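You operate a simulated robot arm through the tools that you are given. There is no shell and no other tool.

Carry out the task below with a simulated robot arm. There is one attempt and no reset: what you move stays moved.

JOB
Set the small spreader bar to the rigging card's span and pin both extensions.
Fine: each pin goes in at the extension of its own colour, pushed home.

The check looks at the end state, three seconds after you hand in, the way a careful person would. Anything else that was tipped, shoved, dropped, spilled or broken makes it a failure.

ROBOT AND FRAMES
A 7-joint arm with a two-finger parallel gripper, fixed in place. Base frame: the origin is on the floor under the middle of its stand, x ahead of it, y to its left, z up; the work surface is at about z = 0.85. Lengths are in m, angles in rad, forces in N, time in s.
It reaches about 1.147 m from its shoulder. Its first joint turns from -2.897 to 2.897 rad. Payload 3.43 kg.
The TCP is the grasp point between the finger pads, 0.03 m short of the fingertips. In the tool frame z runs along the fingers and y along their closing line. Largest opening 0.094 m; finger width 0.028, thickness 0.01; the body of the gripper, 0.05 by 0.096 m, starts 0.055 m behind the TCP.
Orientation is that of the tool frame in the base frame, as a unit quaternion [x, y, z, w]. With the fingers straight down and closing along the base's y, the tool's x points along the base's -x, its y along +y and its z along -z.

CONTROLS
- The arm moves only by the tool servo_tool. Its argument "moves" is a list that holds one entry, the list of rows, each a list of 7 numbers: the closure, from 0 (fully open) to 1 (shut), then the shift along the tool's x, y, z in mm, then the turn, a rotation vector about the tool's x, y, z in rad. In form: [[[claw, dx, dy, dz, wx, wy, wz], ...]]. A call has 1 to 20 rows; each row is the pose to reach, as a shift and turn from the pose commanded when the call began, along the tool's axes at that moment. A row lasts 0.2 s, in which the tool goes at most 0.05 m and 0.15 rad; a call with a longer step from one row to the next is refused whole, and so is a gripper value outside its range. Where a pose cannot be reached the arm comes as near as it can. A force on the tool above 40 N (or 10 N above the force at the start of the call, whichever is more), or a blocked arm, ends the call early, and 0.2 s more pass. Each finger travels about 0.045 m/s and halts on what it meets, pressing with about 43 N; the grip force reading is that of the motor and also rises with nothing between the fingers. The clock runs only during rows and for 0.2 s after the last one: add rows that repeat a pose to give the fingers time. The reply holds the time, the measured pose of the TCP, the force on the tool along the base axes, the opening and the grip force, in the units named above and with some noise, with the torque about the TCP (base axes, N m) and any sound that the robot's microphone picked up.
- Cameras (640 x 400 px; columns grow to the right, rows downward): "scene" is fixed at [0.4, 0.6489, 1.4618]; the picture's right is [-0.71, 0.70, 0.00], its down [0.25, 0.25, -0.94] and it looks along [-0.66, -0.67, -0.35] (base axes); focal length 214 px, centre (320, 200). "wrist" rides on the gripper at [0.076, 0.014, -0.103] in the tool frame; the picture's right is [-0.18, 0.98, 0.00], its down [-0.75, -0.14, -0.64] and it looks along [-0.63, -0.12, 0.77] (tool axes); focal length 243 px, centre (320, 200). There is no depth. A picture from a camera that has moved, and an enlarged one, comes with that camera's place and axes in the base frame and with its lens.
- snapshot(camera): a new picture of that camera. It takes no simulated time.
- close_up(camera, box): a new picture of the part [left, top, right, bottom] of that camera's present view, enlarged. It takes no simulated time.
- finish_job(): hands the job in; it is judged then, once.

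Nothing tells you positions but the pictures and the camera data. Unless the task says otherwise, let go and move clear before handing in.

The tools are called after "Call:" as a command line: name --argument value ..., lists and objects as JSON in quotes. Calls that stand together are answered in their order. servo_tool: Moves the arm, as the interface text tells. Its arguments: {"type":"object","properties":{"moves":{"type":"array"}},"required":["moves"]} The other tools are called the same way: snapshot (camera) takes a picture; close_up (camera, box) takes an enlarged picture of a part of a camera's view; finish_job () hands the job in.

At the start:

```text
time_s: 0.0
eef_pos: [0.2067, 0.4609, 1.2521]
tcp_rot: [0.0, 1.0, 0.001, 0.001]
wrist_force: [0.1, -0.2, 0.7]
torque: [0.0, 0.0, -0.02]
opening: 0.0941
grip_force: 0.1
```

scene: 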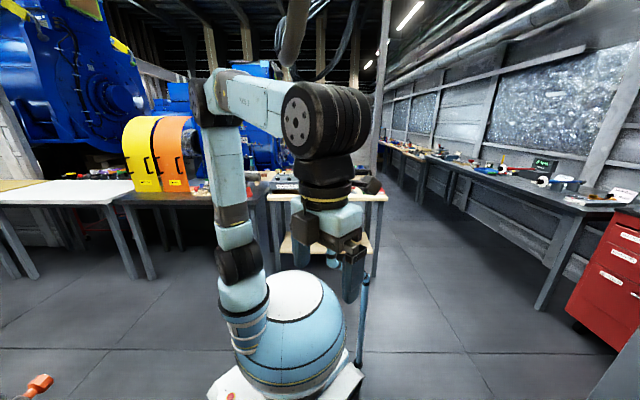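
wrist: 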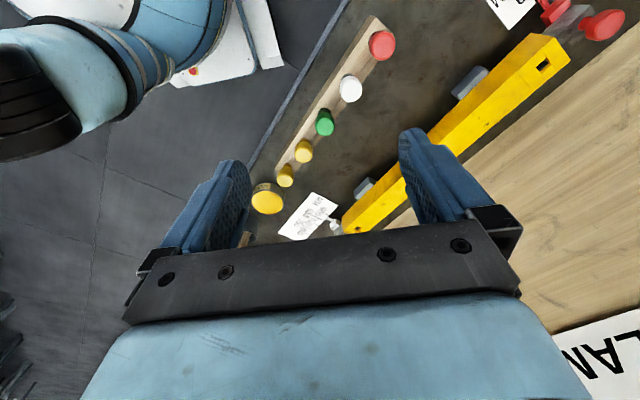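

I see a bench under the gripper with a yellow bar, a row of coloured pins and some cards. I'll look closer at what the wrist camera shows before moving.

Call:
snapshot --camera "wrist"

Call:
close_up --camera "wrist" --box '[240, 0, 640, 250]'

Call:
close_up --camera "scene" --box '[200, 150, 440, 300]'

```text
taken
camera wrist: at [0.1299, 0.4762, 1.3539], right [0.18, 0.98, 0.0], down [0.75, -0.14, 0.64], along [0.63, -0.12, -0.77], focal length 243 px, centre (320, 200)
```

wrist: 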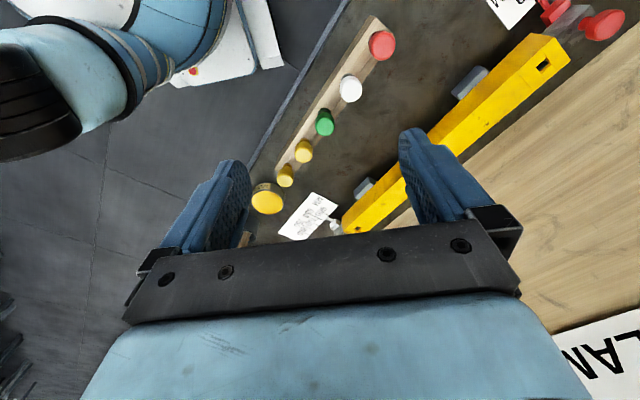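

```text
1.60 times, centred on (440, 125) of wrist
camera zoom: at [0.1299, 0.4762, 1.3539], right [0.18, 0.98, 0.0], down [0.75, -0.14, 0.64], along [0.63, -0.12, -0.77], focal length 388 px, centre (128, 320)
```

zoom: 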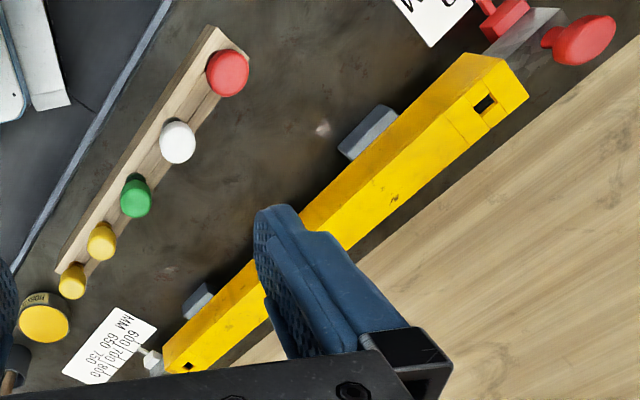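

```text
2.67 times, centred on (320, 225) of scene
camera zoom: at [0.4, 0.6489, 1.4618], right [-0.71, 0.7, 0.0], down [0.25, 0.25, -0.94], along [-0.66, -0.67, -0.35], focal length 572 px, centre (320, 133)
```

zoom: 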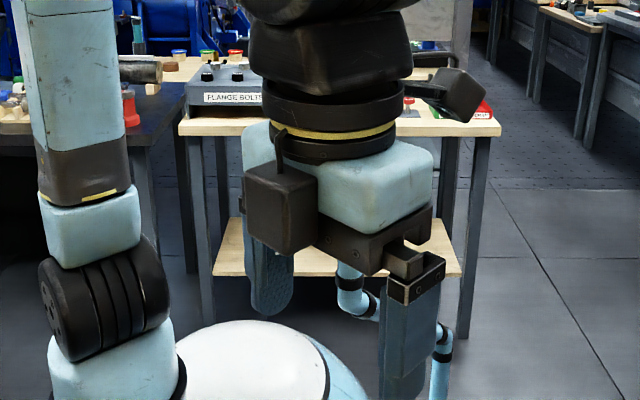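

The bench runs diagonally (about 45°) ahead of the arm, with the yellow bar on supports and a pin rack in front of it. I'll raise the arm and yaw the tool so the wrist camera looks squarely over the bench.

Call:
servo_tool --moves '[[[0, -15, -27, -16, 0, 0, -0.13], [0, -31, -54, -33, 0, 0, -0.26], [0, -47, -80, -49, 0, 0, -0.39], [0, -62, -107, -65, 0, 0, -0.52], [0, -78, -134, -82, 0, 0, -0.65], [0, -93, -161, -98, 0, 0, -0.785], [0, -93, -161, -98, 0, 0, -0.785]]]'

Call:
snapshot --camera "wrist"

```text
time_s: 1.6
eef_pos: [0.2993, 0.2987, 1.35]
tcp_rot: [-0.383, 0.924, 0.0, 0.0]
wrist_force: [0.2, -0.2, -0.4]
torque: [-0.02, -0.02, 0.01]
opening: 0.0942
grip_force: 0.1
```

```text
taken
camera wrist: at [0.2356, 0.2557, 1.4512], right [-0.57, 0.82, 0.0], down [0.63, 0.43, 0.64], along [0.53, 0.36, -0.77], focal length 243 px, centre (320, 200)
```

wrist: 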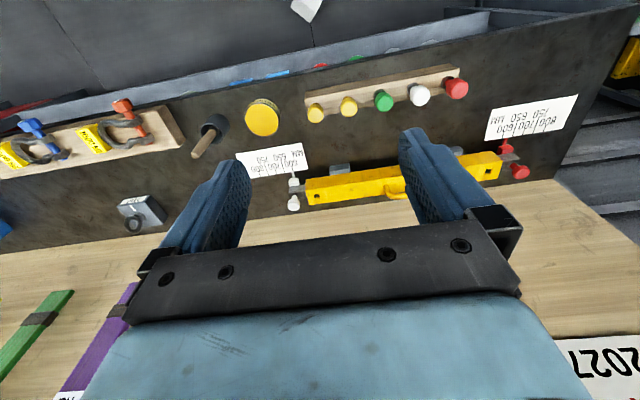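

The bar has a white end (image left) and a red end (image right), with scale cards near each, and a rack of coloured pins. I'll zoom in for details and look for the rigging card.

Call:
close_up --camera "wrist" --box '[460, 60, 640, 200]'

Call:
close_up --camera "wrist" --box '[220, 90, 420, 220]'

Call:
close_up --camera "wrist" --box '[0, 80, 240, 240]'

Call:
close_up --camera "wrist" --box '[220, 40, 500, 130]'

```text
2.86 times, centred on (550, 130) of wrist
camera zoom: at [0.2356, 0.2557, 1.4512], right [-0.57, 0.82, 0.0], down [0.63, 0.43, 0.64], along [0.53, 0.36, -0.77], focal length 693 px, centre (-337, 400)
```

zoom: 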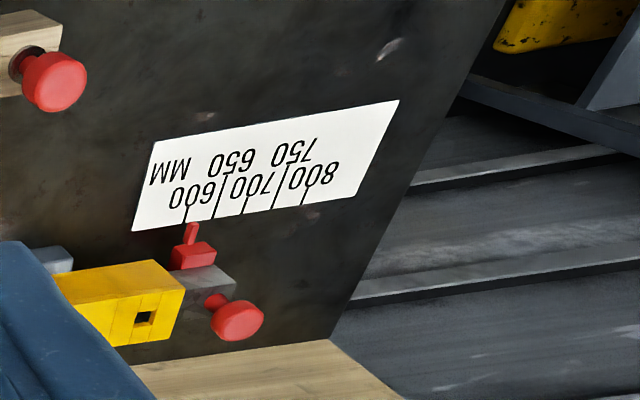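

```text
3.08 times, centred on (320, 155) of wrist
camera zoom: at [0.2356, 0.2557, 1.4512], right [-0.57, 0.82, 0.0], down [0.63, 0.43, 0.64], along [0.53, 0.36, -0.77], focal length 746 px, centre (320, 338)
```

zoom: 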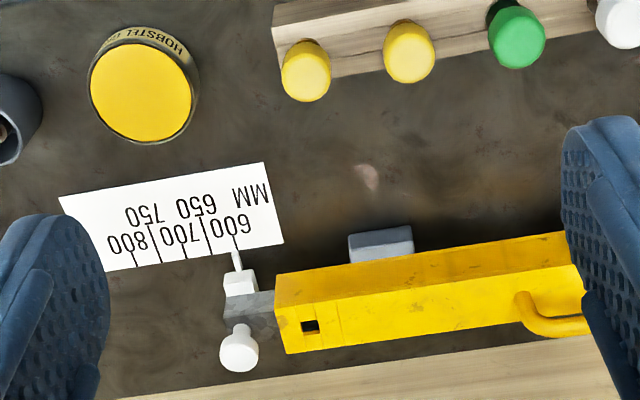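

```text
2.50 times, centred on (120, 160) of wrist
camera zoom: at [0.2356, 0.2557, 1.4512], right [-0.57, 0.82, 0.0], down [0.63, 0.43, 0.64], along [0.53, 0.36, -0.77], focal length 606 px, centre (820, 300)
```

zoom: 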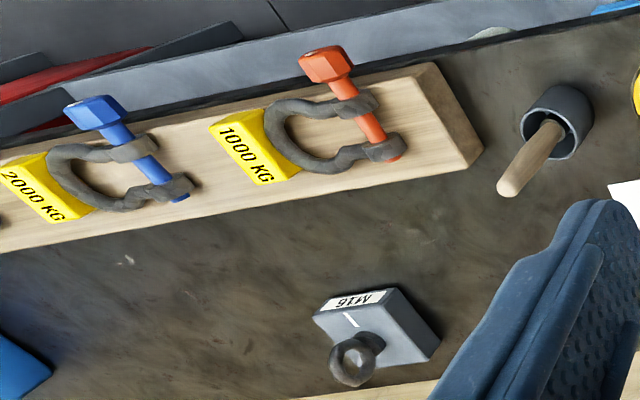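

```text
2.29 times, centred on (360, 85) of wrist
camera zoom: at [0.2356, 0.2557, 1.4512], right [-0.57, 0.82, 0.0], down [0.63, 0.43, 0.64], along [0.53, 0.36, -0.77], focal length 555 px, centre (229, 463)
```

zoom: 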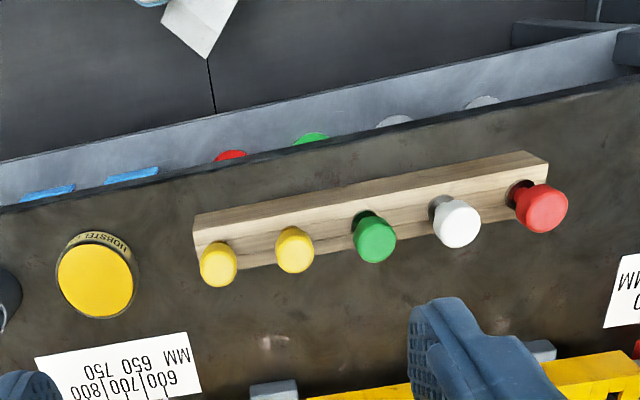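

Both extensions now read about 600. I still need the rigging card, so I'll tilt the tool forward to view the far part of the bench.

Call:
servo_tool --moves '[[[0, 0, 0, -10, 0, -0.14, 0], [0, 0, 0, -20, 0, -0.28, 0], [0, 0, 0, -30, 0, -0.42, 0], [0, 0, 0, -40, 0, -0.56, 0], [0, 0, 0, -50, 0, -0.7, 0], [0, 0, 0, -50, 0, -0.7, 0]]]'

Call:
snapshot --camera "wrist"

```text
time_s: 3.0
eef_pos: [0.2983, 0.2997, 1.4006]
tcp_rot: [-0.359, 0.868, 0.131, 0.318]
wrist_force: [0.6, 0.0, -0.3]
torque: [-0.01, 0.0, -0.02]
opening: 0.0939
grip_force: 0.1
```

```text
taken
camera wrist: at [0.1995, 0.222, 1.4292], right [-0.6, 0.79, 0.12], down [0.21, 0.01, 0.98], along [0.77, 0.61, -0.18], focal length 243 px, centre (320, 200)
```

wrist: 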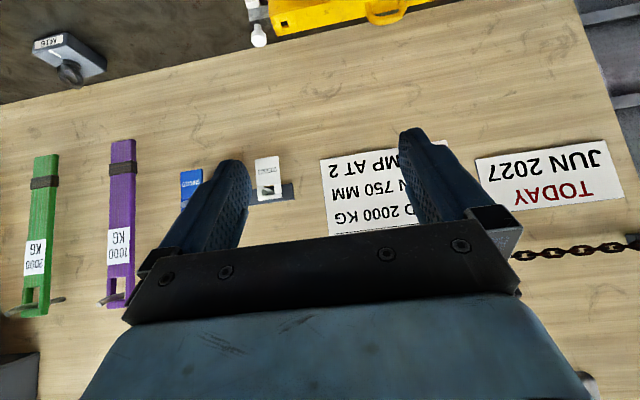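

There's a paper reading "…2000 KG / …N 750 MM / …MP AT 2" partly hidden by a finger. I'll shift sideways to read it all.

Call:
servo_tool --moves '[[[0, 0, 0, 0, 0, -0.05, -0.12], [0, 0, 0, 0, 0, -0.1, -0.24], [0, 0, 0, 0, 0, -0.15, -0.36], [0, 0, 0, 0, 0, -0.15, -0.36]]]'

Call:
snapshot --camera "wrist"

```text
time_s: 4.0
eef_pos: [0.2984, 0.3002, 1.4001]
tcp_rot: [-0.498, 0.764, 0.099, 0.399]
wrist_force: [0.1, 0.7, -0.9]
torque: [0.0, -0.04, 0.02]
opening: 0.0941
grip_force: 0.1
```

```text
taken
camera wrist: at [0.2201, 0.1993, 1.41], right [-0.79, 0.6, -0.11], down [-0.07, 0.09, 0.99], along [0.61, 0.79, -0.03], focal length 243 px, centre (320, 200)
```

wrist: 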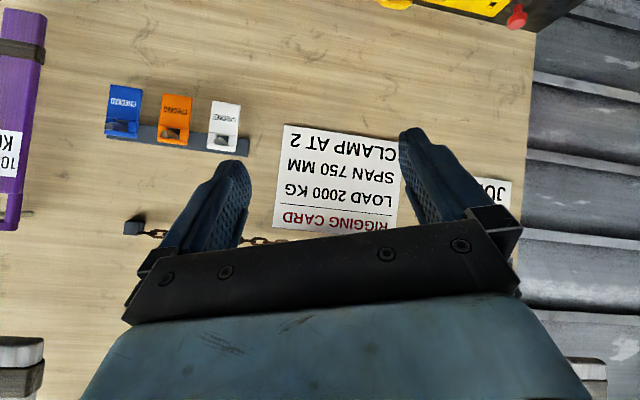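

Call:
close_up --camera "wrist" --box '[240, 110, 420, 240]'

Call:
close_up --camera "wrist" --box '[80, 60, 280, 180]'

```text
3.08 times, centred on (330, 175) of wrist
camera zoom: at [0.2201, 0.1993, 1.41], right [-0.79, 0.6, -0.11], down [-0.07, 0.09, 0.99], along [0.61, 0.79, -0.03], focal length 746 px, centre (289, 277)
```

zoom: 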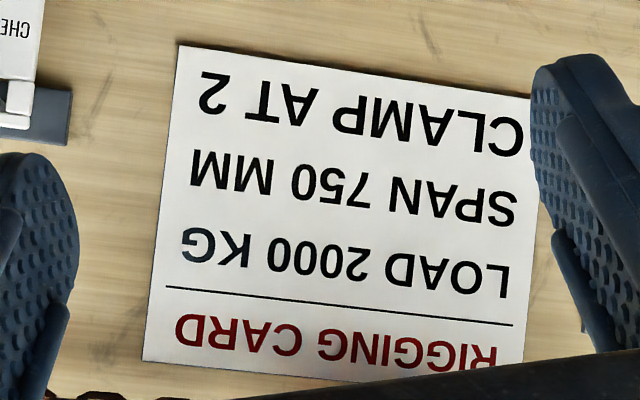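

```text
3.20 times, centred on (180, 120) of wrist
camera zoom: at [0.2201, 0.1993, 1.41], right [-0.79, 0.6, -0.11], down [-0.07, 0.09, 0.99], along [0.61, 0.79, -0.03], focal length 776 px, centre (768, 456)
```

zoom: 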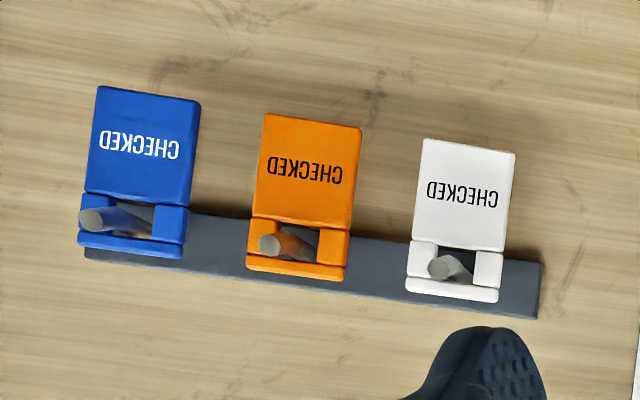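

The rigging card says SPAN 750 MM, so both extensions go to the 750 mark and get pinned with their own colour. I'll return the tool to vertical, then look closely at the white end of the bar.

Call:
servo_tool --moves '[[[0, 0, 0, 0, 0, 0.05, 0.12], [0, 0, 0, 0, 0, 0.1, 0.24], [0, 0, 0, 0, 0, 0.15, 0.36]]]'

Call:
servo_tool --moves '[[[0, 0, 0, 0, 0, 0.14, 0], [0, 0, 0, 0, 0, 0.28, 0], [0, 0, 0, 0, 0, 0.42, 0], [0, 0, 0, 0, 0, 0.56, 0], [0, 0, 0, 0, 0, 0.7, 0], [0, 0, 0, 0, 0, 0.7, 0]]]'

```text
time_s: 4.8
eef_pos: [0.299, 0.2997, 1.4001]
tcp_rot: [-0.359, 0.868, 0.132, 0.316]
wrist_force: [0.5, 0.2, -0.1]
torque: [0.0, -0.02, 0.01]
opening: 0.094
grip_force: 0.0
```

```text
time_s: 6.2
eef_pos: [0.2985, 0.3, 1.3992]
tcp_rot: [-0.383, 0.924, 0.0, 0.0]
wrist_force: [0.4, 0.6, 0.0]
torque: [-0.01, 0.01, -0.01]
opening: 0.0939
grip_force: 0.1
```

Now I'll move down to view the white end of the bar from above.

Call:
servo_tool --moves '[[[0, -28, -13, 31, 0, 0, 0], [0, -57, -25, 62, 0, 0, 0], [0, -85, -38, 93, 0, 0, 0], [0, -114, -51, 124, 0, 0, 0], [0, -142, -63, 156, 0, 0, 0], [0, -170, -76, 187, 0, 0, 0], [0, -199, -89, 218, 0, 0, 0], [0, -227, -101, 249, 0, 0, 0], [0, -256, -114, 280, 0, 0, 0], [0, -256, -114, 280, 0, 0, 0]]]'

Call:
snapshot --camera "wrist"

Call:
snapshot --camera "scene"

```text
time_s: 8.4
eef_pos: [0.5628, 0.4008, 1.1175]
tcp_rot: [-0.383, 0.924, 0.0, 0.0]
wrist_force: [-0.4, 0.0, 0.0]
torque: [-0.01, 0.02, 0.02]
opening: 0.0942
grip_force: 0.1
```

```text
taken
camera wrist: at [0.4981, 0.3578, 1.2205], right [-0.56, 0.83, 0.0], down [0.63, 0.43, 0.64], along [0.53, 0.36, -0.77], focal length 243 px, centre (320, 200)
```

wrist: 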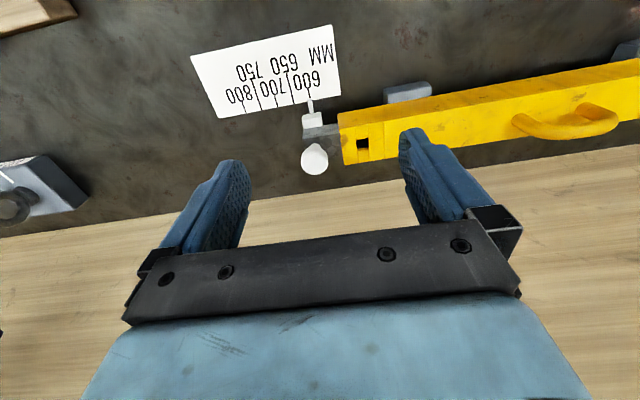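

```text
taken
```

scene: 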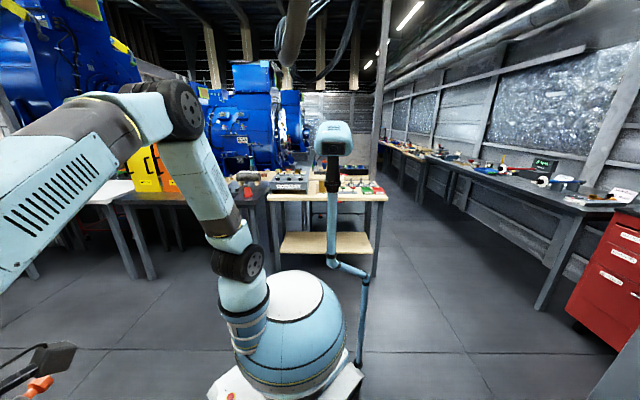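

Call:
close_up --camera "wrist" --box '[180, 20, 440, 190]'

Call:
close_up --camera "wrist" --box '[280, 80, 400, 180]'

```text
2.35 times, centred on (310, 105) of wrist
camera zoom: at [0.4981, 0.3578, 1.2205], right [-0.56, 0.83, 0.0], down [0.63, 0.43, 0.64], along [0.53, 0.36, -0.77], focal length 571 px, centre (344, 424)
```

zoom: 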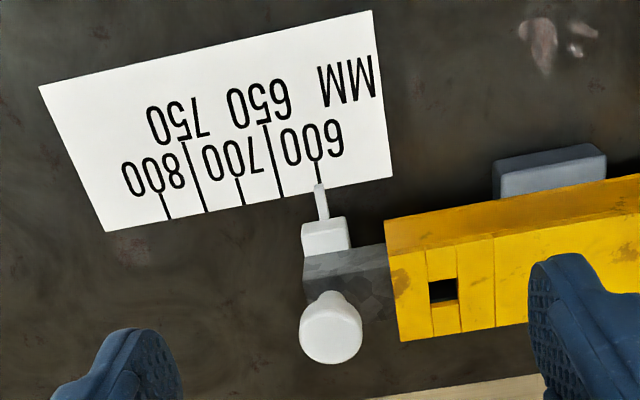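

```text
4.00 times, centred on (340, 130) of wrist
camera zoom: at [0.4981, 0.3578, 1.2205], right [-0.56, 0.83, 0.0], down [0.63, 0.43, 0.64], along [0.53, 0.36, -0.77], focal length 970 px, centre (240, 480)
```

zoom: 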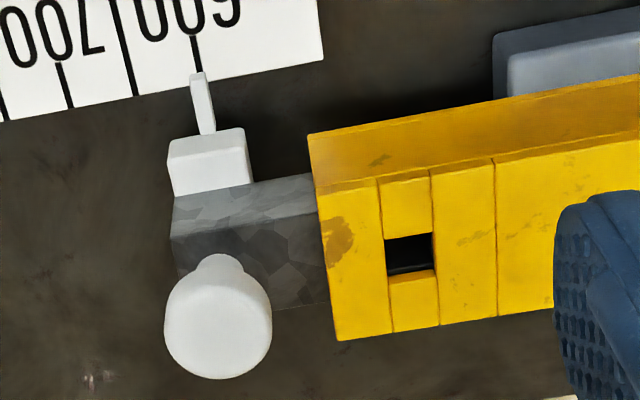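

White extension reads 600; the body's top hole is near (0.588, 0.485, 0.93) and ticks are 25 mm apart, so each extension must slide out 75 mm. I'll zoom further into the hole and the knob.

Call:
close_up --camera "wrist" --box '[335, 120, 395, 160]'

Call:
close_up --camera "wrist" --box '[290, 90, 350, 180]'

Call:
close_up --camera "wrist" --box '[380, 40, 640, 180]'

```text
10.00 times, centred on (365, 140) of wrist
camera zoom: at [0.4981, 0.3578, 1.2205], right [-0.56, 0.83, 0.0], down [0.63, 0.43, 0.64], along [0.53, 0.36, -0.77], focal length 2426 px, centre (-130, 800)
```

zoom: 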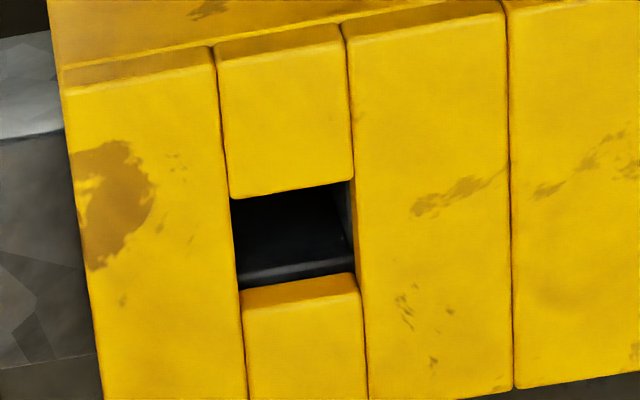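

```text
4.44 times, centred on (320, 135) of wrist
camera zoom: at [0.4981, 0.3578, 1.2205], right [-0.56, 0.83, 0.0], down [0.63, 0.43, 0.64], along [0.53, 0.36, -0.77], focal length 1078 px, centre (320, 489)
```

zoom: 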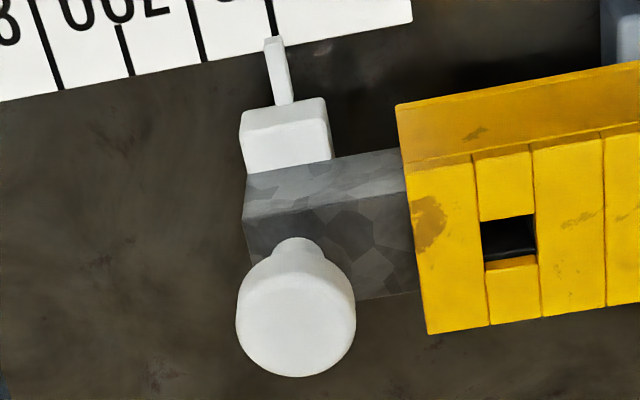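

```text
2.46 times, centred on (510, 110) of wrist
camera zoom: at [0.4981, 0.3578, 1.2205], right [-0.56, 0.83, 0.0], down [0.63, 0.43, 0.64], along [0.53, 0.36, -0.77], focal length 597 px, centre (-148, 422)
```

zoom: 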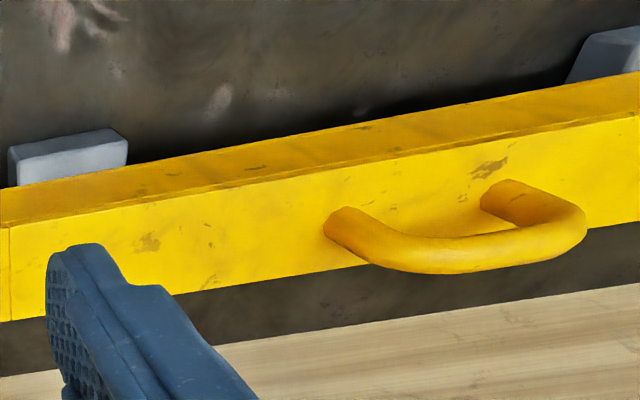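

The bar axis runs exactly along my tool's y axis (yaw 45°). I'll move above the white knob with partly closed fingers and check alignment before gripping.

Call:
servo_tool --moves '[[[0.2, -20, -6, 20, 0, 0, 0], [0.47, -40, -12, 40, 0, 0, 0], [0.47, -60, -18, 60, 0, 0, 0], [0.47, -78, -22, 80, 0, 0, 0], [0.47, -78, -22, 87, 0, 0, 0], [0.47, -78, -22, 87, 0, 0, 0], [0.47, -78, -22, 87, 0, 0, 0]]]'

Call:
snapshot --camera "wrist"

```text
time_s: 10.0
eef_pos: [0.6313, 0.4385, 1.0335]
tcp_rot: [-0.383, 0.924, 0.0, -0.001]
wrist_force: [0.6, 0.7, 0.2]
torque: [-0.01, 0.0, -0.01]
opening: 0.0498
grip_force: 0.1
```

```text
taken
camera wrist: at [0.5674, 0.3967, 1.1357], right [-0.56, 0.83, 0.0], down [0.63, 0.43, 0.64], along [0.53, 0.36, -0.77], focal length 243 px, centre (320, 200)
```

wrist: 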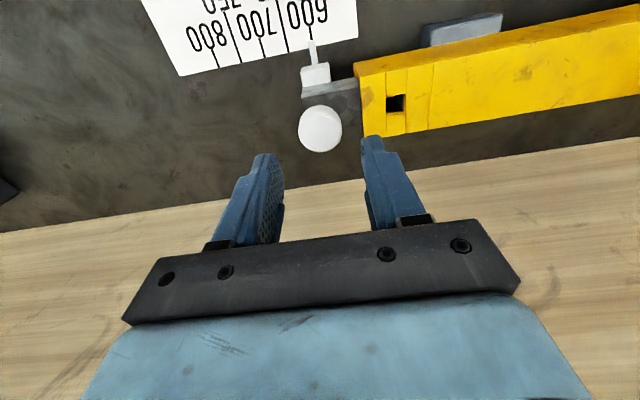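

Call:
close_up --camera "wrist" --box '[280, 30, 440, 160]'

```text
3.08 times, centred on (360, 95) of wrist
camera zoom: at [0.5674, 0.3967, 1.1357], right [-0.56, 0.83, 0.0], down [0.63, 0.43, 0.64], along [0.53, 0.36, -0.77], focal length 746 px, centre (197, 523)
```

zoom: 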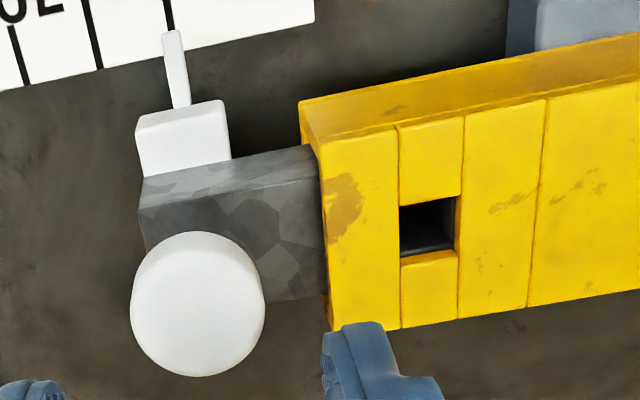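

The knob's head top is about z≈0.956 at the bar centreline and the body top is 0.93. I'll descend to grip the knob head with fingertips just above the body top level.

Call:
servo_tool --moves '[[[0.53, -3, 1, 20, 0, 0, 0], [0.53, -3, 1, 40, 0, 0, 0], [0.53, -3, 1, 58, 0, 0, 0], [0.53, -3, 1, 68, 0, 0, 0], [0.53, -3, 1, 68, 0, 0, 0]]]'

Call:
snapshot --camera "wrist"

```text
time_s: 11.2
eef_pos: [0.633, 0.4411, 0.9654]
tcp_rot: [-0.382, 0.924, -0.001, 0.0]
wrist_force: [-1.8, 0.7, 1.2]
torque: [0.0, 0.02, 0.04]
opening: 0.0444
grip_force: 0.0
```

```text
taken
camera wrist: at [0.5692, 0.3986, 1.0671], right [-0.56, 0.83, 0.0], down [0.63, 0.43, 0.64], along [0.53, 0.36, -0.77], focal length 243 px, centre (320, 200)
```

wrist: 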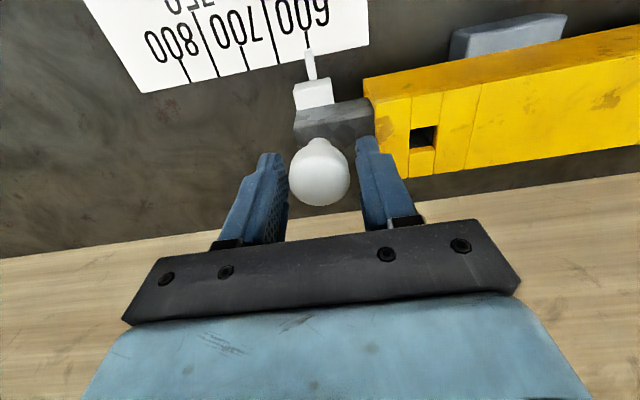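

The knob sits between the fingers. I'll close on it.

Call:
servo_tool --moves '[[[0.6, 0, 0, 0, 0, 0, 0], [0.65, 0, 0, 0, 0, 0, 0], [0.7, 0, 0, 0, 0, 0, 0], [0.75, 0, 0, 0, 0, 0, 0], [0.8, 0, 0, 0, 0, 0, 0]]]'

Call:
close_up --camera "wrist" --box '[200, 0, 480, 240]'

```text
time_s: 12.4
eef_pos: [0.634, 0.441, 0.9665]
tcp_rot: [-0.383, 0.924, 0.0, 0.0]
wrist_force: [2.7, -3.4, -0.2]
torque: [-0.13, -0.08, 0.01]
opening: 0.0336
grip_force: 45.1
```

```text
1.67 times, centred on (340, 120) of wrist
camera zoom: at [0.5695, 0.3984, 1.0672], right [-0.56, 0.83, 0.0], down [0.63, 0.43, 0.64], along [0.53, 0.36, -0.77], focal length 404 px, centre (287, 333)
```

zoom: 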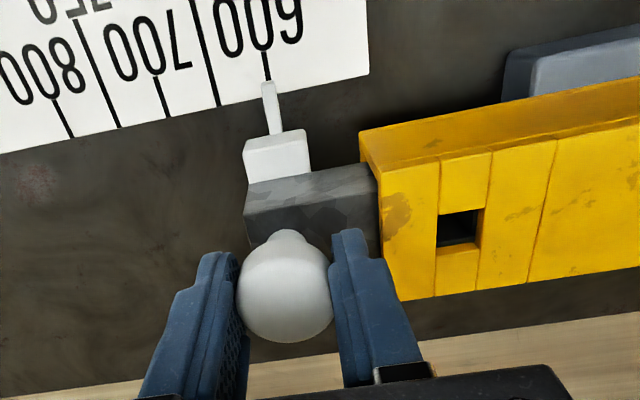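

Gripped (opening 33.6 mm). I'll pull outward gently 10 mm first and check forces and whether the body stays put.

Call:
servo_tool --moves '[[[0.8, 0, -3, 0, 0, 0, 0], [0.8, 0, -6, 0, 0, 0, 0], [0.8, 0, -10, 0, 0, 0, 0]]]'

Call:
close_up --camera "wrist" --box '[200, 0, 480, 240]'

```text
time_s: 13.2
eef_pos: [0.6409, 0.4353, 0.965]
tcp_rot: [-0.383, 0.924, 0.0, 0.001]
wrist_force: [-5.3, 1.5, 5.9]
torque: [-0.04, 0.13, 0.28]
opening: 0.0337
grip_force: 44.5
```

```text
1.67 times, centred on (340, 120) of wrist
camera zoom: at [0.5754, 0.3924, 1.0671], right [-0.56, 0.83, 0.0], down [0.63, 0.43, 0.64], along [0.53, 0.36, -0.77], focal length 404 px, centre (287, 333)
```

zoom: 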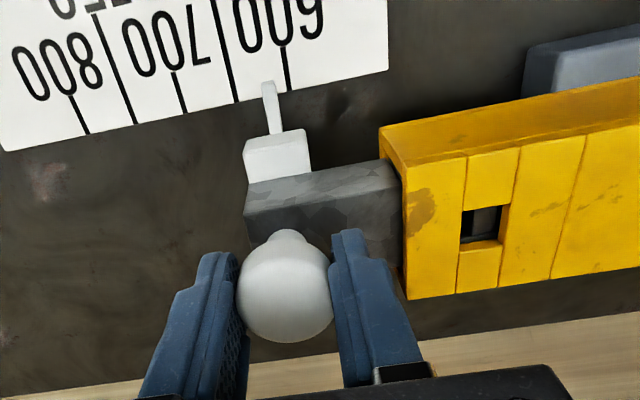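

The extension slides while the body stays. I'll continue the remaining 65 mm.

Call:
servo_tool --moves '[[[0.8, 0, -6, 0, 0, 0, 0], [0.8, 0, -13, 0, 0, 0, 0], [0.8, 0, -20, 0, 0, 0, 0], [0.8, 0, -27, 0, 0, 0, 0], [0.8, 0, -34, 0, 0, 0, 0], [0.8, 0, -41, 0, 0, 0, 0], [0.8, 0, -48, 0, 0, 0, 0], [0.8, 0, -55, 0, 0, 0, 0], [0.8, 0, -60, 0, 0, 0, 0], [0.8, 0, -65, 0, 0, 0, 0], [0.8, 0, -65, 0, 0, 0, 0], [0.8, 0, -65, 0, 0, 0, 0]]]'

Call:
close_up --camera "wrist" --box '[200, 0, 480, 240]'

Call:
snapshot --camera "wrist"

```text
time_s: 15.8
eef_pos: [0.6859, 0.3892, 0.9648]
tcp_rot: [-0.381, 0.924, 0.0, 0.001]
wrist_force: [-1.1, -12.6, -1.8]
torque: [-0.37, 0.01, -0.13]
opening: 0.0334
grip_force: 44.7
```

```text
1.67 times, centred on (340, 120) of wrist
camera zoom: at [0.622, 0.3463, 1.067], right [-0.56, 0.83, 0.0], down [0.63, 0.43, 0.64], along [0.53, 0.36, -0.77], focal length 404 px, centre (287, 333)
```

zoom: 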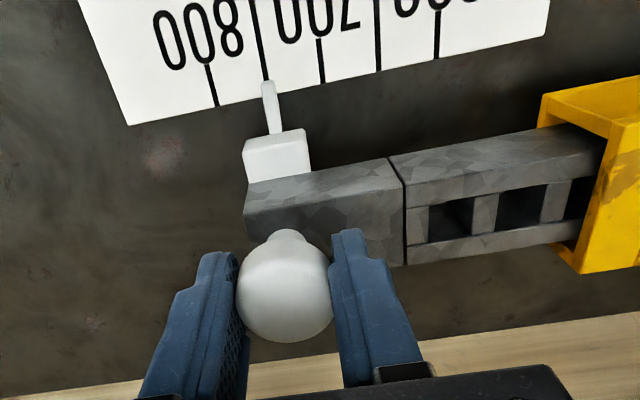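

```text
taken
camera wrist: at [0.622, 0.3463, 1.067], right [-0.56, 0.83, 0.0], down [0.63, 0.43, 0.64], along [0.53, 0.36, -0.77], focal length 243 px, centre (320, 200)
```

wrist: 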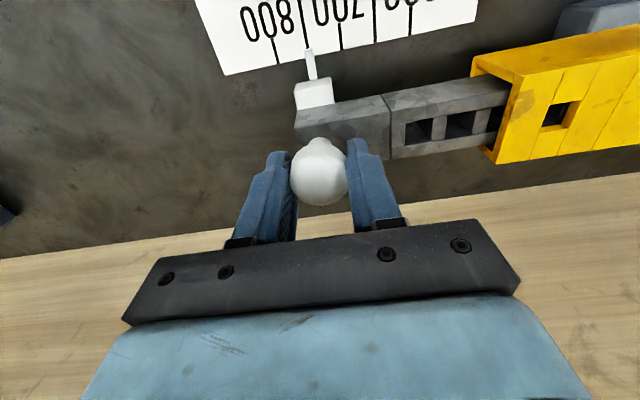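

The white pointer is now at the 750 tick. Let me zoom to verify its alignment and look through the body's hole.

Call:
close_up --camera "wrist" --box '[270, 0, 370, 100]'

Call:
close_up --camera "wrist" --box '[470, 60, 630, 160]'

```text
4.00 times, centred on (320, 50) of wrist
camera zoom: at [0.622, 0.3463, 1.067], right [-0.56, 0.83, 0.0], down [0.63, 0.43, 0.64], along [0.53, 0.36, -0.77], focal length 970 px, centre (320, 800)
```

zoom: 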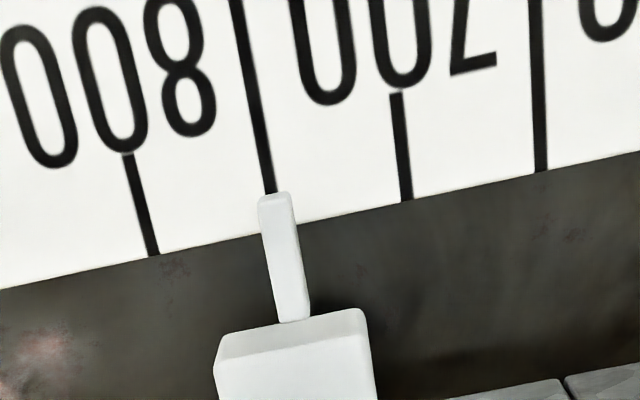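

```text
4.00 times, centred on (550, 110) of wrist
camera zoom: at [0.622, 0.3463, 1.067], right [-0.56, 0.83, 0.0], down [0.63, 0.43, 0.64], along [0.53, 0.36, -0.77], focal length 970 px, centre (-600, 560)
```

zoom: 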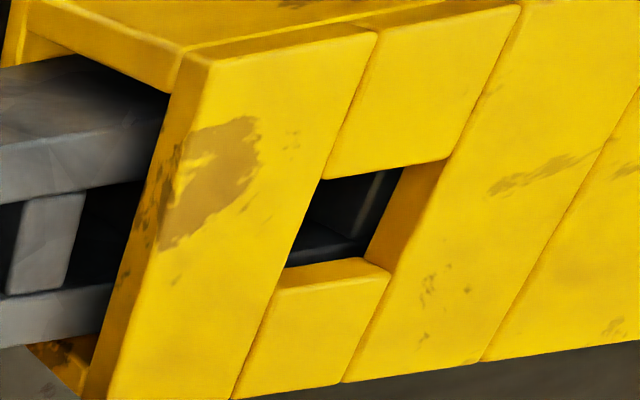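

Pointer is on the 750 tick. I'll release, lift, and view the body hole from above to verify that the extension's hole lines up.

Call:
servo_tool --moves '[[[0.7, 0, 0, 0, 0, 0, 0], [0.55, 0, 0, 0, 0, 0, 0], [0.4, 0, 0, 0, 0, 0, 0], [0.3, 0, 0, 0, 0, 0, 0], [0.3, 0, 0, 0, 0, 0, 0], [0.3, 0, 0, -15, 0, 0, 0], [0.3, 0, 0, -40, 0, 0, 0], [0.3, 0, 0, -70, 0, 0, 0], [0.3, 20, 40, -110, 0, 0, 0], [0.3, 30, 70, -130, 0, 0, 0], [0.3, 30, 85, -130, 0, 0, 0], [0.3, 30, 85, -130, 0, 0, 0]]]'

Call:
snapshot --camera "wrist"

```text
refused: row 9 steps farther than a row can; nothing moved
```

```text
taken
camera wrist: at [0.622, 0.3463, 1.067], right [-0.56, 0.83, 0.0], down [0.63, 0.43, 0.64], along [0.53, 0.36, -0.77], focal length 243 px, centre (320, 200)
```

wrist: 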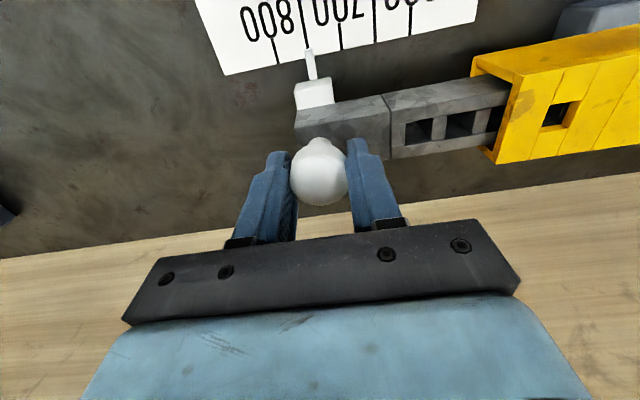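

The step between rows was too long, so nothing moved; I'll resend with smaller steps to release the white knob and move over the body hole.

Call:
servo_tool --moves '[[[0.7, 0, 0, 0, 0, 0, 0], [0.55, 0, 0, 0, 0, 0, 0], [0.4, 0, 0, 0, 0, 0, 0], [0.3, 0, 0, 0, 0, 0, 0], [0.3, 0, 0, 0, 0, 0, 0], [0.3, 0, 0, -15, 0, 0, 0], [0.3, 0, 0, -40, 0, 0, 0], [0.3, 0, 0, -70, 0, 0, 0], [0.3, 10, 20, -100, 0, 0, 0], [0.3, 20, 50, -120, 0, 0, 0], [0.3, 30, 85, -130, 0, 0, 0], [0.3, 30, 85, -130, 0, 0, 0]]]'

Call:
snapshot --camera "wrist"

```text
time_s: 18.4
eef_pos: [0.6048, 0.4297, 1.0939]
tcp_rot: [-0.383, 0.924, 0.001, 0.0]
wrist_force: [0.1, 0.1, 0.3]
torque: [-0.02, -0.01, 0.02]
opening: 0.0659
grip_force: 0.0
```

```text
taken
camera wrist: at [0.541, 0.3871, 1.1962], right [-0.56, 0.83, 0.0], down [0.63, 0.43, 0.64], along [0.53, 0.36, -0.77], focal length 243 px, centre (320, 200)
```

wrist: 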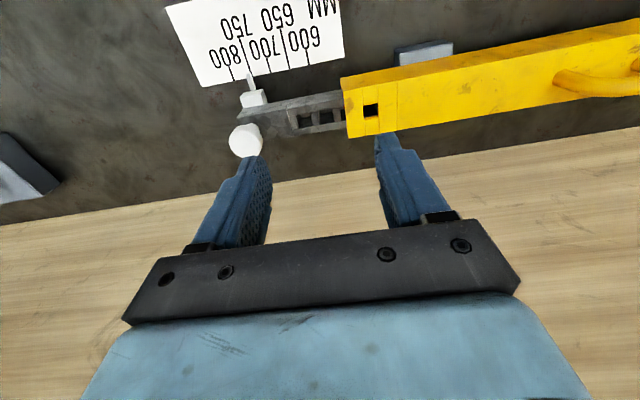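

Call:
close_up --camera "wrist" --box '[340, 90, 400, 130]'

Call:
close_up --camera "wrist" --box '[200, 40, 360, 140]'

```text
10.00 times, centred on (370, 110) of wrist
camera zoom: at [0.541, 0.3871, 1.1962], right [-0.56, 0.83, 0.0], down [0.63, 0.43, 0.64], along [0.53, 0.36, -0.77], focal length 2426 px, centre (-180, 1100)
```

zoom: 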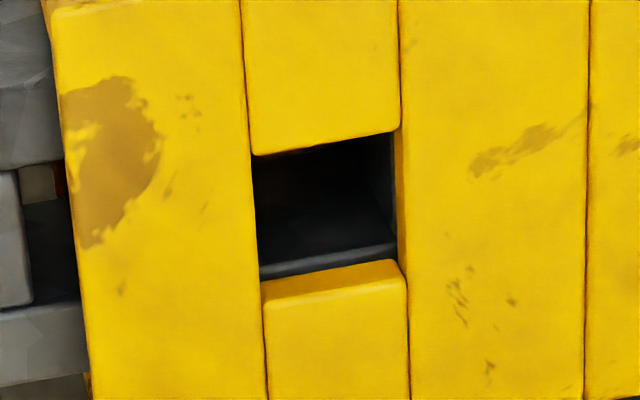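

```text
4.00 times, centred on (280, 90) of wrist
camera zoom: at [0.541, 0.3871, 1.1962], right [-0.56, 0.83, 0.0], down [0.63, 0.43, 0.64], along [0.53, 0.36, -0.77], focal length 970 px, centre (480, 640)
```

zoom: 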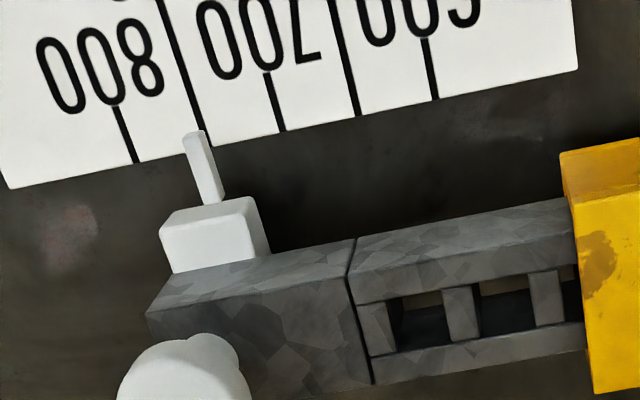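

The white knob/pointer measures roughly 73 mm moved, maybe 2 mm short of the mark. I'll view the hole from the other side to judge exact alignment.

Call:
servo_tool --moves '[[[0.3, 0, 30, 0, 0, 0, 0], [0.3, 10, 60, 0, 0, 0, 0], [0.3, 20, 75, 0, 0, 0, 0], [0.3, 20, 75, 0, 0, 0, 0]]]'

Call:
snapshot --camera "wrist"

```text
time_s: 19.4
eef_pos: [0.5375, 0.4667, 1.0928]
tcp_rot: [-0.383, 0.924, -0.001, 0.0]
wrist_force: [-0.2, -0.4, -0.3]
torque: [-0.03, -0.01, -0.01]
opening: 0.0657
grip_force: 0.1
```

```text
taken
camera wrist: at [0.4743, 0.4247, 1.1964], right [-0.56, 0.83, 0.0], down [0.63, 0.43, 0.64], along [0.53, 0.36, -0.77], focal length 243 px, centre (320, 200)
```

wrist: 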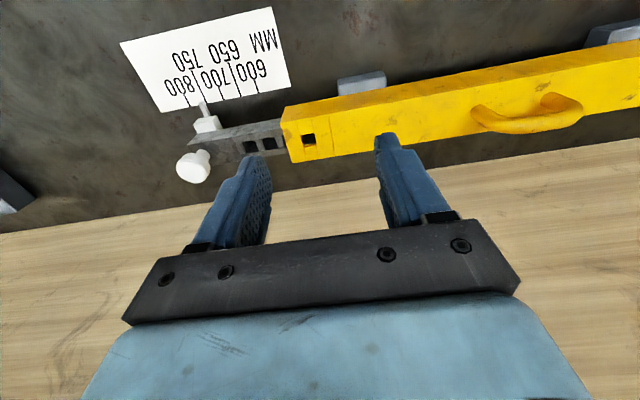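

Call:
close_up --camera "wrist" --box '[284, 124, 332, 156]'

Call:
close_up --camera "wrist" --box '[170, 80, 300, 190]'

```text
12.50 times, centred on (308, 140) of wrist
camera zoom: at [0.4743, 0.4247, 1.1964], right [-0.56, 0.83, 0.0], down [0.63, 0.43, 0.64], along [0.53, 0.36, -0.77], focal length 3033 px, centre (470, 950)
```

zoom: 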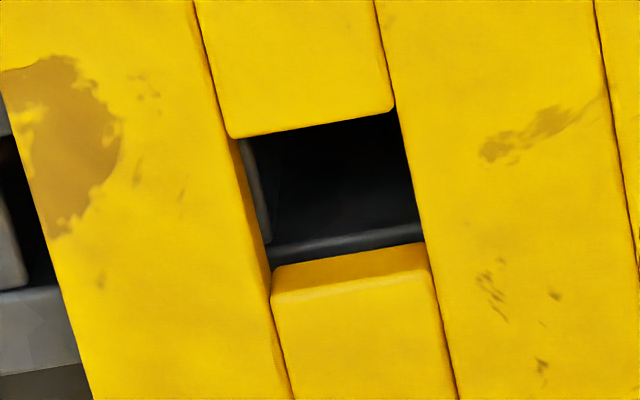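

```text
3.64 times, centred on (235, 135) of wrist
camera zoom: at [0.4743, 0.4247, 1.1964], right [-0.56, 0.83, 0.0], down [0.63, 0.43, 0.64], along [0.53, 0.36, -0.77], focal length 882 px, centre (629, 436)
```

zoom: 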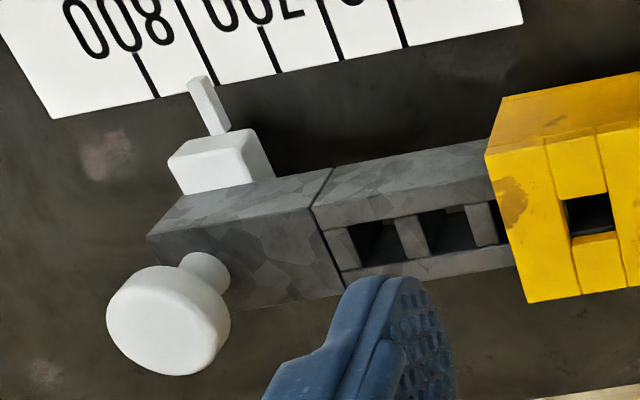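

Several measurements agree the white extension is about 2 mm short of 750. I'll regrip the knob and nudge it further out.

Call:
servo_tool --moves '[[[0.53, -12, -40, 0, 0, 0, 0], [0.53, -25, -80, 0, 0, 0, 0], [0.53, -37, -120, 0, 0, 0, 0], [0.53, -49, -159, 0, 0, 0, 0], [0.53, -49, -159, 30, 0, 0, 0], [0.53, -49, -159, 60, 0, 0, 0], [0.53, -49, -159, 90, 0, 0, 0], [0.53, -49, -159, 90, 0, 0, 0]]]'

Call:
snapshot --camera "wrist"

```text
time_s: 21.2
eef_pos: [0.6826, 0.3884, 1.0044]
tcp_rot: [-0.383, 0.924, -0.001, 0.0]
wrist_force: [0.4, 0.3, -0.6]
torque: [0.0, 0.0, 0.03]
opening: 0.044
grip_force: 0.2
```

```text
taken
camera wrist: at [0.6193, 0.3466, 1.1064], right [-0.56, 0.83, 0.0], down [0.63, 0.43, 0.64], along [0.53, 0.36, -0.77], focal length 243 px, centre (320, 200)
```

wrist: 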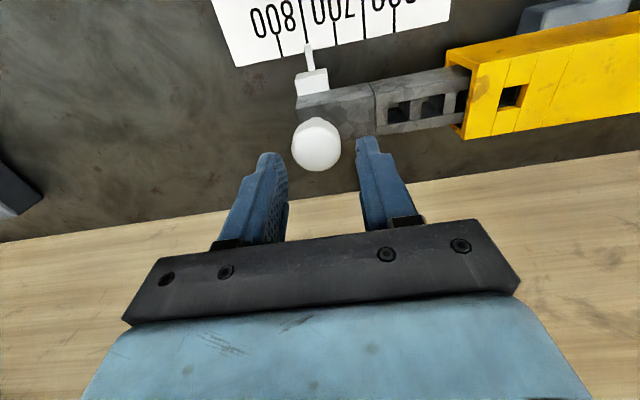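

Call:
servo_tool --moves '[[[0.53, -2, 0, 20, 0, 0, 0], [0.53, -2, 0, 39, 0, 0, 0], [0.53, -2, 0, 39, 0, 0, 0], [0.65, -2, 0, 39, 0, 0, 0], [0.75, -2, 0, 39, 0, 0, 0], [0.8, -2, 0, 39, 0, 0, 0], [0.8, -2, 0, 39, 0, 0, 0]]]'

Call:
close_up --camera "wrist" --box '[270, 0, 370, 100]'

```text
time_s: 22.8
eef_pos: [0.6857, 0.3905, 0.9651]
tcp_rot: [-0.382, 0.924, -0.001, 0.0]
wrist_force: [8.6, -3.8, -0.3]
torque: [0.07, -0.44, -0.05]
opening: 0.0333
grip_force: 44.8
```

```text
4.00 times, centred on (320, 50) of wrist
camera zoom: at [0.6223, 0.3466, 1.0671], right [-0.56, 0.83, 0.0], down [0.63, 0.43, 0.64], along [0.53, 0.36, -0.77], focal length 970 px, centre (320, 800)
```

zoom: 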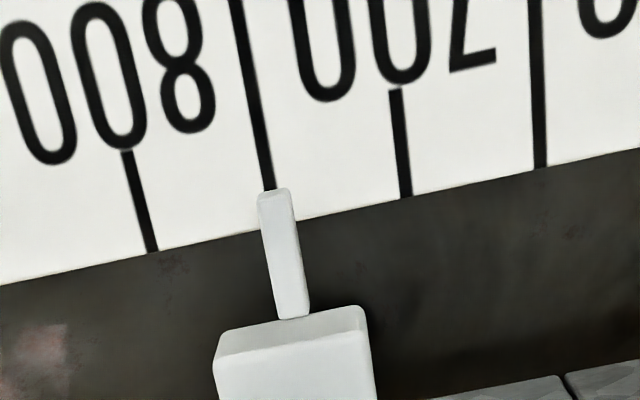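

Call:
servo_tool --moves '[[[0.8, -1, -1, 39, 0, 0, 0]]]'

```text
time_s: 23.2
eef_pos: [0.6852, 0.3895, 0.9522]
tcp_rot: [-0.382, 0.924, 0.0, 0.005]
wrist_force: [-11.5, -22.8, 32.7]
torque: [-0.23, 1.12, 0.31]
opening: 0.0338
grip_force: 13.1
stopped in row 1: the force on the tool passed its limit at 141 N (the readings are from after the stop); the commanded pose is now the measured one
```

That was my error: I repeated the descent offset and pressed down about 13 mm before the force stop. I'll back up to the gripping height and check that nothing was disturbed.

Call:
servo_tool --moves '[[[0.7, 0, 0, -4, 0, 0, 0], [0.6, 0, 0, -8, 0, 0, 0], [0.53, 0, 0, -13, 0, 0, 0], [0.53, 0, 0, -13, 0, 0, 0]]]'

Call:
snapshot --camera "wrist"

Call:
close_up --camera "wrist" --box '[270, 0, 370, 100]'

```text
time_s: 24.2
eef_pos: [0.688, 0.3916, 0.9614]
tcp_rot: [-0.383, 0.924, 0.001, 0.004]
wrist_force: [-0.6, -0.2, 0.4]
torque: [-0.03, 0.0, 0.02]
opening: 0.0445
grip_force: 0.0
```

```text
taken
camera wrist: at [0.6224, 0.349, 1.0638], right [-0.57, 0.82, 0.0], down [0.63, 0.43, 0.65], along [0.54, 0.37, -0.76], focal length 243 px, centre (320, 200)
```

wrist: 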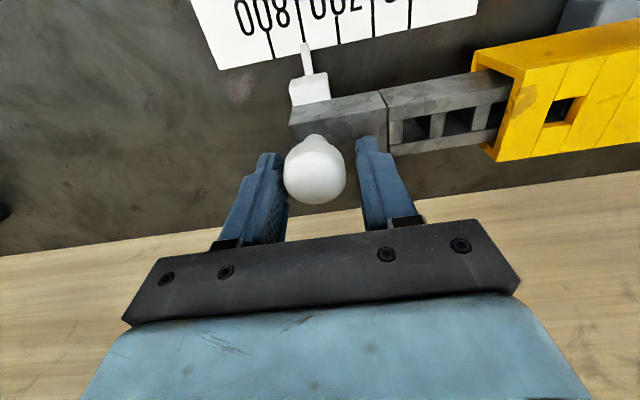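

```text
4.00 times, centred on (320, 50) of wrist
camera zoom: at [0.6224, 0.349, 1.0638], right [-0.57, 0.82, 0.0], down [0.63, 0.43, 0.65], along [0.54, 0.37, -0.76], focal length 970 px, centre (320, 800)
```

zoom: 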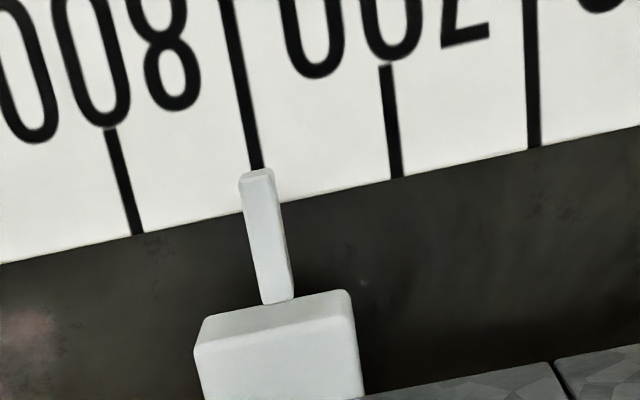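

Nothing was displaced apart from the extension creeping ~1.5 mm outward, leaving it about 1 mm short. I'll correct the small tilt, regrip, and nudge carefully.

Call:
servo_tool --moves '[[[0.53, 3, 0, -3.5, 0, 0.008, 0], [0.53, 3, 0, -3.5, 0, 0.008, 0], [0.65, 3, 0, -3.5, 0, 0.008, 0], [0.75, 3, 0, -3.5, 0, 0.008, 0], [0.8, 3, 0, -3.5, 0, 0.008, 0], [0.8, 3, 0, -3.5, 0, 0.008, 0]]]'

Call:
close_up --camera "wrist" --box '[270, 0, 370, 100]'

```text
time_s: 25.6
eef_pos: [0.6854, 0.3902, 0.9652]
tcp_rot: [-0.383, 0.924, -0.001, 0.001]
wrist_force: [8.1, -6.5, 4.2]
torque: [-0.22, -0.28, -0.17]
opening: 0.0334
grip_force: 45.3
```

```text
4.00 times, centred on (320, 50) of wrist
camera zoom: at [0.6215, 0.3468, 1.0677], right [-0.56, 0.83, 0.0], down [0.63, 0.43, 0.64], along [0.53, 0.36, -0.77], focal length 970 px, centre (320, 800)
```

zoom: 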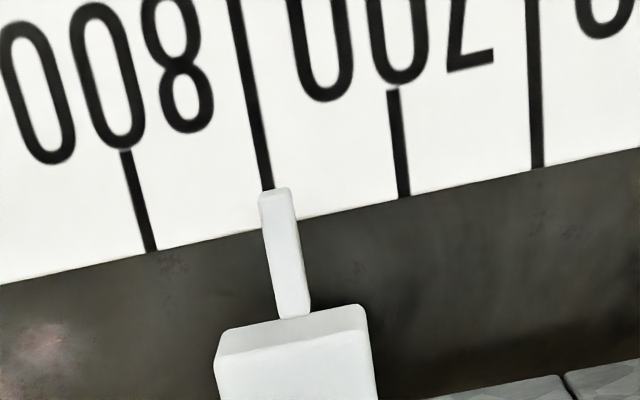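

Call:
servo_tool --moves '[[[0.8, 0, -1.5, 0, 0, 0, 0], [0.8, 0, -3, 0, 0, 0, 0], [0.8, 0, -3, 0, 0, 0, 0]]]'

Call:
close_up --camera "wrist" --box '[270, 0, 370, 100]'

```text
time_s: 26.4
eef_pos: [0.6874, 0.3885, 0.9649]
tcp_rot: [-0.384, 0.924, 0.001, 0.0]
wrist_force: [1.8, 6.1, 7.3]
torque: [0.22, 0.21, 0.11]
opening: 0.0331
grip_force: 44.6
```

```text
4.00 times, centred on (320, 50) of wrist
camera zoom: at [0.6227, 0.3454, 1.0677], right [-0.57, 0.82, 0.0], down [0.63, 0.43, 0.64], along [0.53, 0.36, -0.77], focal length 970 px, centre (320, 800)
```

zoom: 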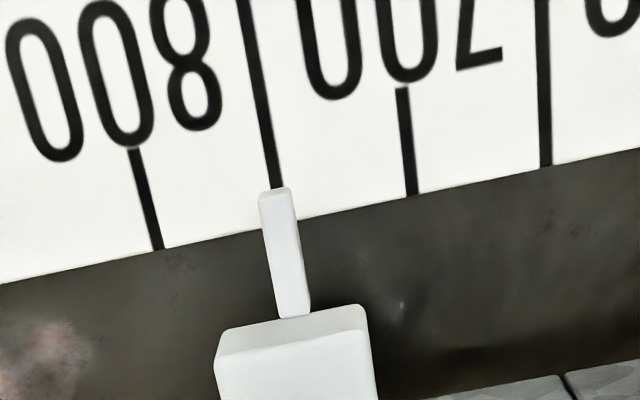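

Call:
servo_tool --moves '[[[0.8, 0, -1, 0, 0, 0, 0], [0.8, 0, -1, 0, 0, 0, 0]]]'

Call:
close_up --camera "wrist" --box '[270, 0, 370, 100]'

```text
time_s: 27.0
eef_pos: [0.6863, 0.3879, 0.9652]
tcp_rot: [-0.382, 0.924, -0.001, 0.001]
wrist_force: [-4.3, 6.2, 7.0]
torque: [0.61, -0.3, 0.08]
opening: 0.0336
grip_force: 44.6
```

```text
4.00 times, centred on (320, 50) of wrist
camera zoom: at [0.6232, 0.345, 1.0677], right [-0.57, 0.82, 0.0], down [0.63, 0.43, 0.64], along [0.53, 0.36, -0.77], focal length 970 px, centre (320, 800)
```

zoom: 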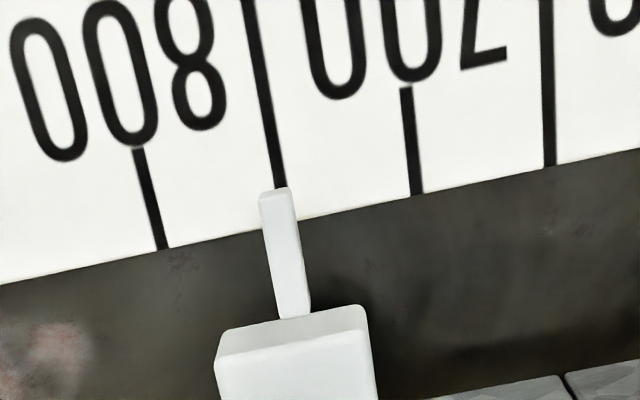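

The pointer is now aligned with 750 after accounting for parallax. I'll release, lift straight up, and look into the hole.

Call:
servo_tool --moves '[[[0.7, 0, 0, 0, 0, 0, 0], [0.6, 0, 0, 0, 0, 0, 0], [0.5, 0, 0, 0, 0, 0, 0], [0.5, 0, 0, -10, 0, 0, 0], [0.5, 0, 0, -30, 0, 0, 0], [0.3, 0, 0, -60, 0, 0, 0], [0.3, 5, 25, -90, 0, 0, 0], [0.3, 10, 60, -115, 0, 0, 0], [0.3, 20, 100, -130, 0, 0, 0], [0.3, 20, 125, -130, 0, 0, 0], [0.3, 20, 125, -130, 0, 0, 0]]]'

Call:
snapshot --camera "wrist"

```text
time_s: 29.4
eef_pos: [0.585, 0.461, 1.0967]
tcp_rot: [-0.383, 0.924, 0.0, 0.001]
wrist_force: [0.5, -0.1, 0.3]
torque: [-0.02, 0.01, 0.0]
opening: 0.0658
grip_force: 0.0
```

```text
taken
camera wrist: at [0.5202, 0.4186, 1.1993], right [-0.56, 0.83, 0.0], down [0.63, 0.43, 0.64], along [0.53, 0.36, -0.77], focal length 243 px, centre (320, 200)
```

wrist: 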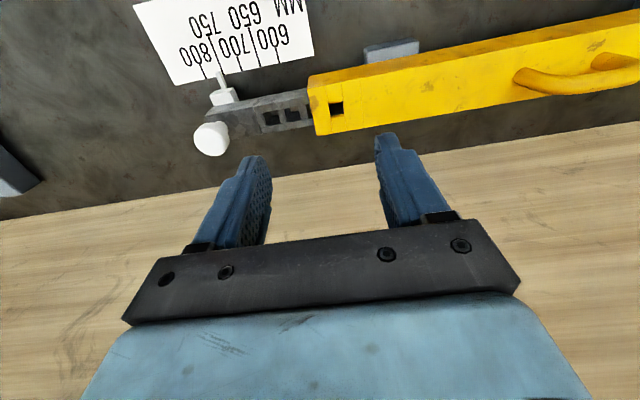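

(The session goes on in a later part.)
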